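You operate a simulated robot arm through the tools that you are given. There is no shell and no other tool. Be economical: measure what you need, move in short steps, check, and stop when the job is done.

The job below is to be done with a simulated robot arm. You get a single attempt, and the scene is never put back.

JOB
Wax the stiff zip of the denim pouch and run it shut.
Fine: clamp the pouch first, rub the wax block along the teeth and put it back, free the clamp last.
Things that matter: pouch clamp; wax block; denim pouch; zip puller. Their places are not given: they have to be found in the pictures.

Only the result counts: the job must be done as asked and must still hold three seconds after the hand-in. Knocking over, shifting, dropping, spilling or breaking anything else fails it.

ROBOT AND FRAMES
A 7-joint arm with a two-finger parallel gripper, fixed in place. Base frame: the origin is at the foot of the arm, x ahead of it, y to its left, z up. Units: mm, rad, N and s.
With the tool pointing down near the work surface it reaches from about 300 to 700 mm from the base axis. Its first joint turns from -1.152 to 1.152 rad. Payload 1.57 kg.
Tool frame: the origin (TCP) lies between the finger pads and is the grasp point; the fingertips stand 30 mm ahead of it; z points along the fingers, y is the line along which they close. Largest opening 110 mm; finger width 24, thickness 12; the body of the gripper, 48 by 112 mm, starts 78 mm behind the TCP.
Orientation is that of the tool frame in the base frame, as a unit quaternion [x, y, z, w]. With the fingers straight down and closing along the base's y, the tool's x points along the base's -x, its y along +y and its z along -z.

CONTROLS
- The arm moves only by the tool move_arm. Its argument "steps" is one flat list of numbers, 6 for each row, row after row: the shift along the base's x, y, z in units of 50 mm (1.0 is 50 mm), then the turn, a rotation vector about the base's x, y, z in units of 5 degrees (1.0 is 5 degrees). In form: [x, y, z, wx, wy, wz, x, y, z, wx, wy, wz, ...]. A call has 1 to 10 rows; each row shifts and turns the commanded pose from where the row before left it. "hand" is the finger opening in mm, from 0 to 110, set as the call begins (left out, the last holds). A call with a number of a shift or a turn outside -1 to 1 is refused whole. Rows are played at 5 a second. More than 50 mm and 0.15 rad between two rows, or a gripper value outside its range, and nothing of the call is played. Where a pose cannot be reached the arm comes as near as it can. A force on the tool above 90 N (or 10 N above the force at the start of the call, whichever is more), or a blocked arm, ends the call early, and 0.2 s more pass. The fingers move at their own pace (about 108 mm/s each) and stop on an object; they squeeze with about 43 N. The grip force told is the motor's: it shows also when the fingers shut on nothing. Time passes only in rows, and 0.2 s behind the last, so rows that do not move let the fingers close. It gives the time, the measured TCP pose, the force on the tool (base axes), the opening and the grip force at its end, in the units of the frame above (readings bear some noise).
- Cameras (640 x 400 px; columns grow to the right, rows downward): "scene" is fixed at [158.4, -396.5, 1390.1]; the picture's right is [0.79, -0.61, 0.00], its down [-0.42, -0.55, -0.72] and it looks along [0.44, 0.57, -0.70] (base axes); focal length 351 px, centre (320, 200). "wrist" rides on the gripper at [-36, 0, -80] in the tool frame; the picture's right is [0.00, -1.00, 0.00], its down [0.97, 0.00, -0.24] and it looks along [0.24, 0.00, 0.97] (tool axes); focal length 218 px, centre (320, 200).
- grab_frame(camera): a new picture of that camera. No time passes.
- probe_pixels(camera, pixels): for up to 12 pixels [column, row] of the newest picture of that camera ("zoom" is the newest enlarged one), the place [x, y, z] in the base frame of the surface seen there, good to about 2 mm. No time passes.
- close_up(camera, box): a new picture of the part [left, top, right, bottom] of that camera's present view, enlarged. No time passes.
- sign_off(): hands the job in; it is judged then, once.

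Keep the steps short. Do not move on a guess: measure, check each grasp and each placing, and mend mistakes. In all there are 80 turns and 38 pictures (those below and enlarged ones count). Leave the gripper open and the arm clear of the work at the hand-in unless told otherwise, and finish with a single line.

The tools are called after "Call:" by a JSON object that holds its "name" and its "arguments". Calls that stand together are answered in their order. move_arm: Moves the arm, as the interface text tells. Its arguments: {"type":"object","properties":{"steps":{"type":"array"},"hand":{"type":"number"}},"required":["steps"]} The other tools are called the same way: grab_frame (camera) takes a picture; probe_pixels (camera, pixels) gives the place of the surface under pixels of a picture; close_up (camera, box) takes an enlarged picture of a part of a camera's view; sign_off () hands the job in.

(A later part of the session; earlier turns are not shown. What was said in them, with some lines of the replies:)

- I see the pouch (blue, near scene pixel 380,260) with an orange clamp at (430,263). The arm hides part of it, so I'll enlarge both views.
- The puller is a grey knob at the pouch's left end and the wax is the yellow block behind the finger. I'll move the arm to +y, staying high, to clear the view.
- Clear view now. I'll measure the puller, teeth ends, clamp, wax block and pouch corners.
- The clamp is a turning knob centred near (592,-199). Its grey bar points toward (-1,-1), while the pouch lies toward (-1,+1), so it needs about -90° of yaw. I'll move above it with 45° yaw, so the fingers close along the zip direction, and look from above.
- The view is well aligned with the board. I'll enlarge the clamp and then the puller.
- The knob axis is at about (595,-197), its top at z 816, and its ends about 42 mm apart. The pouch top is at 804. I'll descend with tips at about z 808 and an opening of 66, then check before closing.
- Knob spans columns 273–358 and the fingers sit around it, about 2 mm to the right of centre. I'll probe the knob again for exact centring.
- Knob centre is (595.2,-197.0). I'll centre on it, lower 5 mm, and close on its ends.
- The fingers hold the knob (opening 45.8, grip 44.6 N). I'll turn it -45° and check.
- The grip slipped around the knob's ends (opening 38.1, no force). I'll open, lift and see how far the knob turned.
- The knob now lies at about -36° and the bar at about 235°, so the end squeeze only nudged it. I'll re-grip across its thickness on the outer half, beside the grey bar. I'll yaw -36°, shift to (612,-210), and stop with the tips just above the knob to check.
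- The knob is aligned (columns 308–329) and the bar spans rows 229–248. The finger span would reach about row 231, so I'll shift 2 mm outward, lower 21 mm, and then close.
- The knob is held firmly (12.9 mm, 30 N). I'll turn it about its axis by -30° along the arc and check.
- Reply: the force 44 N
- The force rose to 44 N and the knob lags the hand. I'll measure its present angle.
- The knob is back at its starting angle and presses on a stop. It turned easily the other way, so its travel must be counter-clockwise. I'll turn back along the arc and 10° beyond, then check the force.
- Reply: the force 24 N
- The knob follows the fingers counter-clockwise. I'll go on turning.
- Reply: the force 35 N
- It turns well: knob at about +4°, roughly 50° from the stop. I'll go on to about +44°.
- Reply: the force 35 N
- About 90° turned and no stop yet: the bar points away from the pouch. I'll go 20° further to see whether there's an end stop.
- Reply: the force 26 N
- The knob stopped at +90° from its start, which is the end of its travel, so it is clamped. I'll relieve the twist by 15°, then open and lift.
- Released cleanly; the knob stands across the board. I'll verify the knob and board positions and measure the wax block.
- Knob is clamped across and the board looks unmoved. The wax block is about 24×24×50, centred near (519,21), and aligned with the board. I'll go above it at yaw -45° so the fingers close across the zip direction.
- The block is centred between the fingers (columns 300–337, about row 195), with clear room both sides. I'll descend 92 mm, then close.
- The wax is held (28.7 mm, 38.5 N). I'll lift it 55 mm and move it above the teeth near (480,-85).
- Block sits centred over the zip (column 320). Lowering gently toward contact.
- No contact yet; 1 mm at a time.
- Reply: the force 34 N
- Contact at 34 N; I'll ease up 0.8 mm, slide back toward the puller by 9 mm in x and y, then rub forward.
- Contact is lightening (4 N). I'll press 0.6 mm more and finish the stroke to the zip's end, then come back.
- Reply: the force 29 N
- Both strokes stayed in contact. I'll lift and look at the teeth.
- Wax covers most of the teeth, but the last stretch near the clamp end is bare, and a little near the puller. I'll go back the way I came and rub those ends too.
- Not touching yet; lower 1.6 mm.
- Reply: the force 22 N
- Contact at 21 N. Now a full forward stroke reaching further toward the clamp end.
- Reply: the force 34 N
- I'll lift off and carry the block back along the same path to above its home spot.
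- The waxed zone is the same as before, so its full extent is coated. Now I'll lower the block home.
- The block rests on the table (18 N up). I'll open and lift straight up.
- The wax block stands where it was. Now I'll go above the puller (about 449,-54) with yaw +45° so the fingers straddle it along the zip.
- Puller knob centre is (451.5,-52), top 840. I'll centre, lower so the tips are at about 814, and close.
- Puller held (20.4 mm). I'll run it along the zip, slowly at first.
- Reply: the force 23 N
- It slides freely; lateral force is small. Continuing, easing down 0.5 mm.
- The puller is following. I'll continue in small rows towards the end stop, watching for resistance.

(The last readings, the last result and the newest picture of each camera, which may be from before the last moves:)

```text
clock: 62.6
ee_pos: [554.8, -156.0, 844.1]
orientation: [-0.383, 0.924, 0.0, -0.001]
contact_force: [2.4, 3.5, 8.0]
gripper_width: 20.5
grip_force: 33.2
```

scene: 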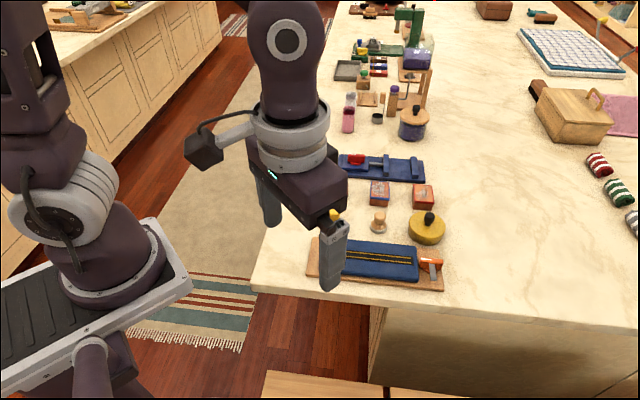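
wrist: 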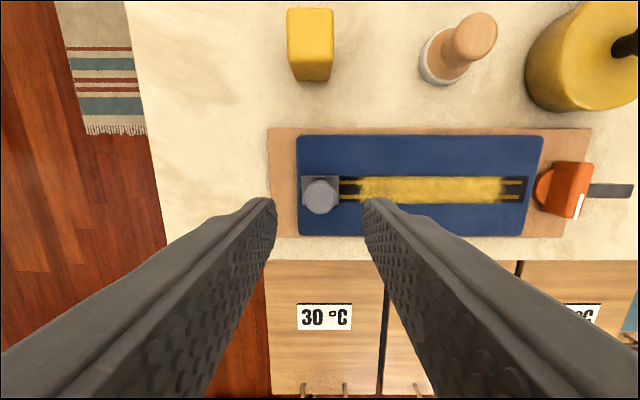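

Call:
{"name": "move_arm", "arguments": {"steps": [0.04, -0.04, 0, 0, 0, 0, 0.04, -0.04, 0, 0, 0, 0, 0, 0, 0, 0, 0, 0]}}

Call:
{"name": "close_up", "arguments": {"camera": "scene", "box": [360, 210, 460, 290]}}

```text
clock: 63.4
ee_pos: [559.8, -160.5, 843.9]
orientation: [-0.383, 0.924, 0.0, 0.0]
contact_force: [1.6, 2.0, 3.4]
gripper_width: 20.7
grip_force: 33.7
```

```text
5.00 times, centred on (410, 250) of scene
```

zoom: 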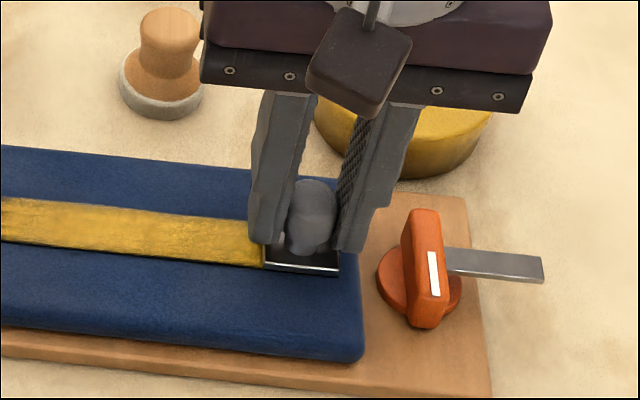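

The plate already covers the strip's end. I'll go on a little further to feel the stop.

Call:
{"name": "move_arm", "arguments": {"steps": [0.03, -0.03, 0, 0, 0, 0, 0.02, -0.02, 0, 0, 0, 0, 0, 0, 0, 0, 0, 0]}}

```text
clock: 64.2
ee_pos: [561.3, -162.0, 844.4]
orientation: [-0.383, 0.924, 0.001, -0.001]
contact_force: [-14.2, 15.4, 18.4]
gripper_width: 20.7
grip_force: 34.1
```

Stop felt (21 N back along the zip): the zip is shut. I'll open and lift.

Call:
{"name": "move_arm", "arguments": {"steps": [0, 0, 0, 0, 0, 0, 0, 0, 0, 0, 0, 0, 0, 0, 0.6, 0, 0, 0, 0, 0, 0.9, 0, 0, 0, 0, 0, 0.6, 0, 0, 0], "hand": 40}}

Call:
{"name": "grab_frame", "arguments": {"camera": "wrist"}}

```text
clock: 65.4
ee_pos: [560.9, -163.2, 948.9]
orientation: [-0.383, 0.924, 0.0, 0.0]
contact_force: [-0.7, -0.2, 0.5]
gripper_width: 40.2
grip_force: 0.0
```

```text
8 pictures are left
```

wrist: 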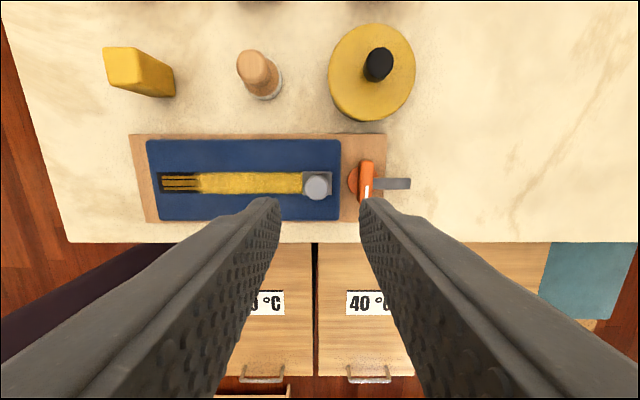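

Zip shut, wax block in place. Now for freeing the clamp: go above the knob's same half at (610.7,-183.3), opening 34.

Call:
{"name": "move_arm", "arguments": {"steps": [0.5, -0.2, 0, 0, 0, 0, 0.5, -0.2, -0.4, 0, 0, 0, 0, 0, -0.8, 0, 0, 0, 0, 0, -0.6, 0, 0, 0, 0, 0, 0, 0, 0, 0], "hand": 34}}

Call:
{"name": "grab_frame", "arguments": {"camera": "wrist"}}

```text
clock: 66.6
ee_pos: [611.6, -183.3, 858.8]
orientation: [-0.382, 0.924, 0.0, 0.0]
contact_force: [0.3, 0.4, -0.7]
gripper_width: 34.1
grip_force: 0.1
```

```text
7 pictures are left
```

wrist: 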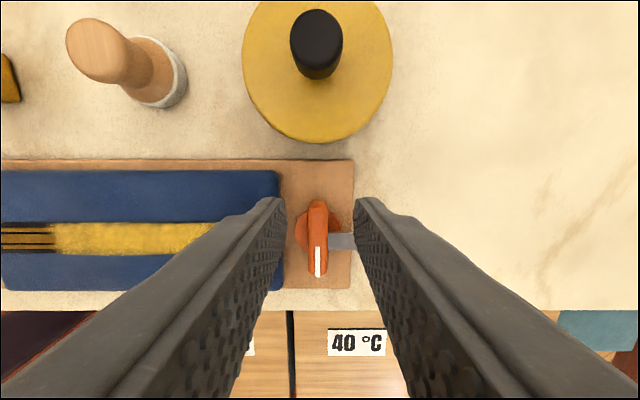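

Same alignment as the first good grip (bar rows 232–250). I'll shift 1 mm outward, lower, and close.

Call:
{"name": "move_arm", "arguments": {"steps": [0.014, 0.014, -0.2, 0, 0, 0, 0, 0, -0.25, 0, 0, 0, 0, 0, 0, 0, 0, 0]}}

Call:
{"name": "move_arm", "arguments": {"steps": [0, 0, 0, 0, 0, 0, 0, 0, 0, 0, 0, 0, 0, 0, 0, 0, 0, 0], "hand": 0}}

```text
clock: 67.4
ee_pos: [612.5, -182.6, 836.4]
orientation: [-0.383, 0.924, 0.0, 0.001]
contact_force: [0.2, -0.6, 0.6]
gripper_width: 34.1
grip_force: 0.1
```

```text
clock: 68.2
ee_pos: [611.8, -182.4, 836.2]
orientation: [-0.383, 0.924, 0.002, 0.0]
contact_force: [-7.0, 10.2, 1.1]
gripper_width: 13.7
grip_force: 30.1
```

Held. I'll turn it back clockwise, first 45°.

Call:
{"name": "move_arm", "arguments": {"steps": [0.0264, -0.0262, 0, 0, 0, -1, 0.0242, -0.0286, 0, 0, 0, -1, 0.0214, -0.0306, 0, 0, 0, -1, 0.0186, -0.0324, 0, 0, 0, -1, 0.016, -0.0338, 0, 0, 0, -1, 0.0128, -0.035, 0, 0, 0, -1, 0.0096, -0.036, 0, 0, 0, -1, 0.0066, -0.0368, 0, 0, 0, -1, 0.0034, -0.0372, 0, 0, 0, -1]}}

Call:
{"name": "move_arm", "arguments": {"steps": [0, -0.0374, 0, 0, 0, -1, -0.0032, -0.0372, 0, 0, 0, -1, -0.0064, -0.0368, 0, 0, 0, -1, -0.0096, -0.036, 0, 0, 0, -1, -0.0126, -0.035, 0, 0, 0, -1, -0.0158, -0.034, 0, 0, 0, -1, -0.0186, -0.0324, 0, 0, 0, -1]}}

Call:
{"name": "close_up", "arguments": {"camera": "scene", "box": [390, 225, 470, 295]}}

```text
clock: 70.2
ee_pos: [617.9, -197.2, 836.4]
orientation: [0.001, 1.0, 0.0, -0.002]
contact_force: [-20.4, 3.9, -2.3]
gripper_width: 12.9
grip_force: 29.5
```

```text
clock: 71.8
ee_pos: [616.1, -210.7, 836.9]
orientation: [0.302, 0.953, -0.001, 0.0]
contact_force: [-17.5, -7.0, -6.4]
gripper_width: 14.3
grip_force: 30.8
```

```text
5.71 times, centred on (430, 260) of scene
```

zoom: 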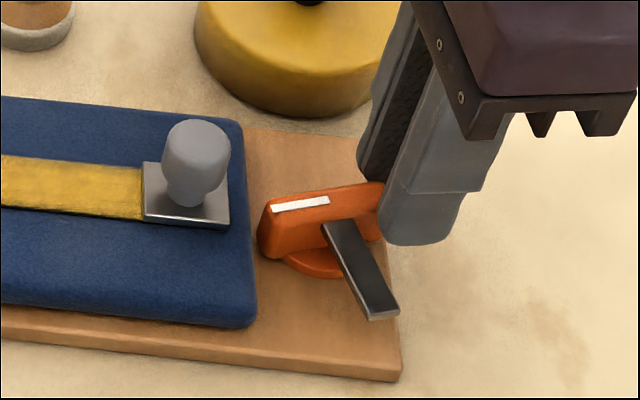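

Nearly back; the knob lags a few degrees. I'll turn about 20° more to its original stop.

Call:
{"name": "move_arm", "arguments": {"steps": [-0.0214, -0.0306, 0, 0, 0, -1, -0.024, -0.0286, 0, 0, 0, -1, -0.0262, -0.0264, 0, 0, 0, -1, -0.0286, -0.0242, 0, 0, 0, -1, 0, 0, 0, 0, 0, 0]}}

Call:
{"name": "close_up", "arguments": {"camera": "scene", "box": [390, 225, 470, 295]}}

```text
clock: 73.0
ee_pos: [611.2, -217.3, 835.7]
orientation: [0.462, 0.887, 0.0, 0.001]
contact_force: [-2.5, -22.0, -19.3]
gripper_width: 14.6
grip_force: 30.8
```

```text
5.71 times, centred on (430, 260) of scene
```

zoom: 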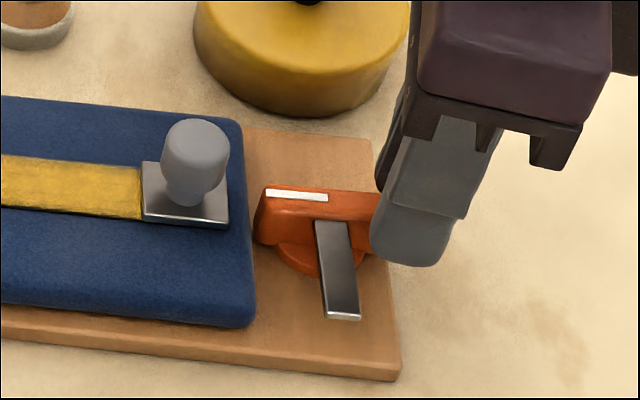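

About 3° from the stop. One more row of turn, then open directly and lift.

Call:
{"name": "move_arm", "arguments": {"steps": [-0.0306, -0.0214, 0, 0, 0, -1, -0.0324, -0.0186, 0, 0, 0, -1, 0, 0, 0, 0, 0, 0]}}

Call:
{"name": "move_arm", "arguments": {"steps": [0, 0, 0, 0, 0, 0, 0, 0, 0, 0, 0, 0, 0, 0, 0.5, 0, 0, 0, 0, 0, 1, 0, 0, 0, 0, 0, 1, 0, 0, 0, 0, 0.4, 0.8, 0, 0, 0, -0.5, 0.8, 0, 0, 0, 0, -0.5, 0.8, 0, 0, 0, 0, -0.5, 0.8, 0, 0, 0, 0], "hand": 36}}

Call:
{"name": "close_up", "arguments": {"camera": "scene", "box": [290, 170, 460, 300]}}

```text
clock: 73.8
ee_pos: [608.8, -216.4, 837.3]
orientation: [0.538, 0.843, 0.0, 0.003]
contact_force: [11.3, -17.5, -9.8]
gripper_width: 15.8
grip_force: 31.4
```

```text
clock: 75.8
ee_pos: [533.3, -74.7, 1000.1]
orientation: [0.538, 0.843, 0.0, 0.0]
contact_force: [0.4, -0.2, -0.4]
gripper_width: 35.7
grip_force: 0.0
```

```text
3.08 times, centred on (375, 235) of scene
```

zoom: 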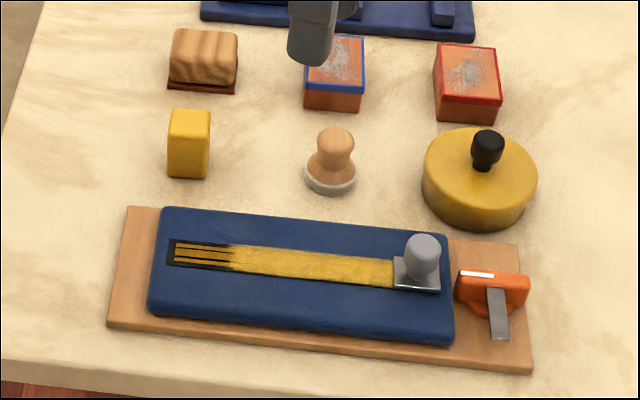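

The clamp is back at its start, the zip is shut, the wax is home and nothing else has moved. I'll open the gripper fully, clear of the work, before handing in.

Call:
{"name": "move_arm", "arguments": {"steps": [-0.5, 0.3, 0.3, 0, 0, 0, -0.5, 0.3, 0.3, 0, 0, 0, 0, 0, 0, 0, 0, 0], "hand": 110}}

Call:
{"name": "sign_off", "arguments": {}}

```text
clock: 76.6
ee_pos: [482.7, -45.3, 1032.0]
orientation: [0.538, 0.843, 0.0, 0.001]
contact_force: [0.2, -0.6, 0.9]
gripper_width: 110.1
grip_force: 0.1
```

```text
The job is handed in.
```

I clamped the pouch, waxed the zip teeth except short stretches at each end, put the wax block back, ran the zip shut to its stop, turned the clamp back to its starting position, and handed the job in.
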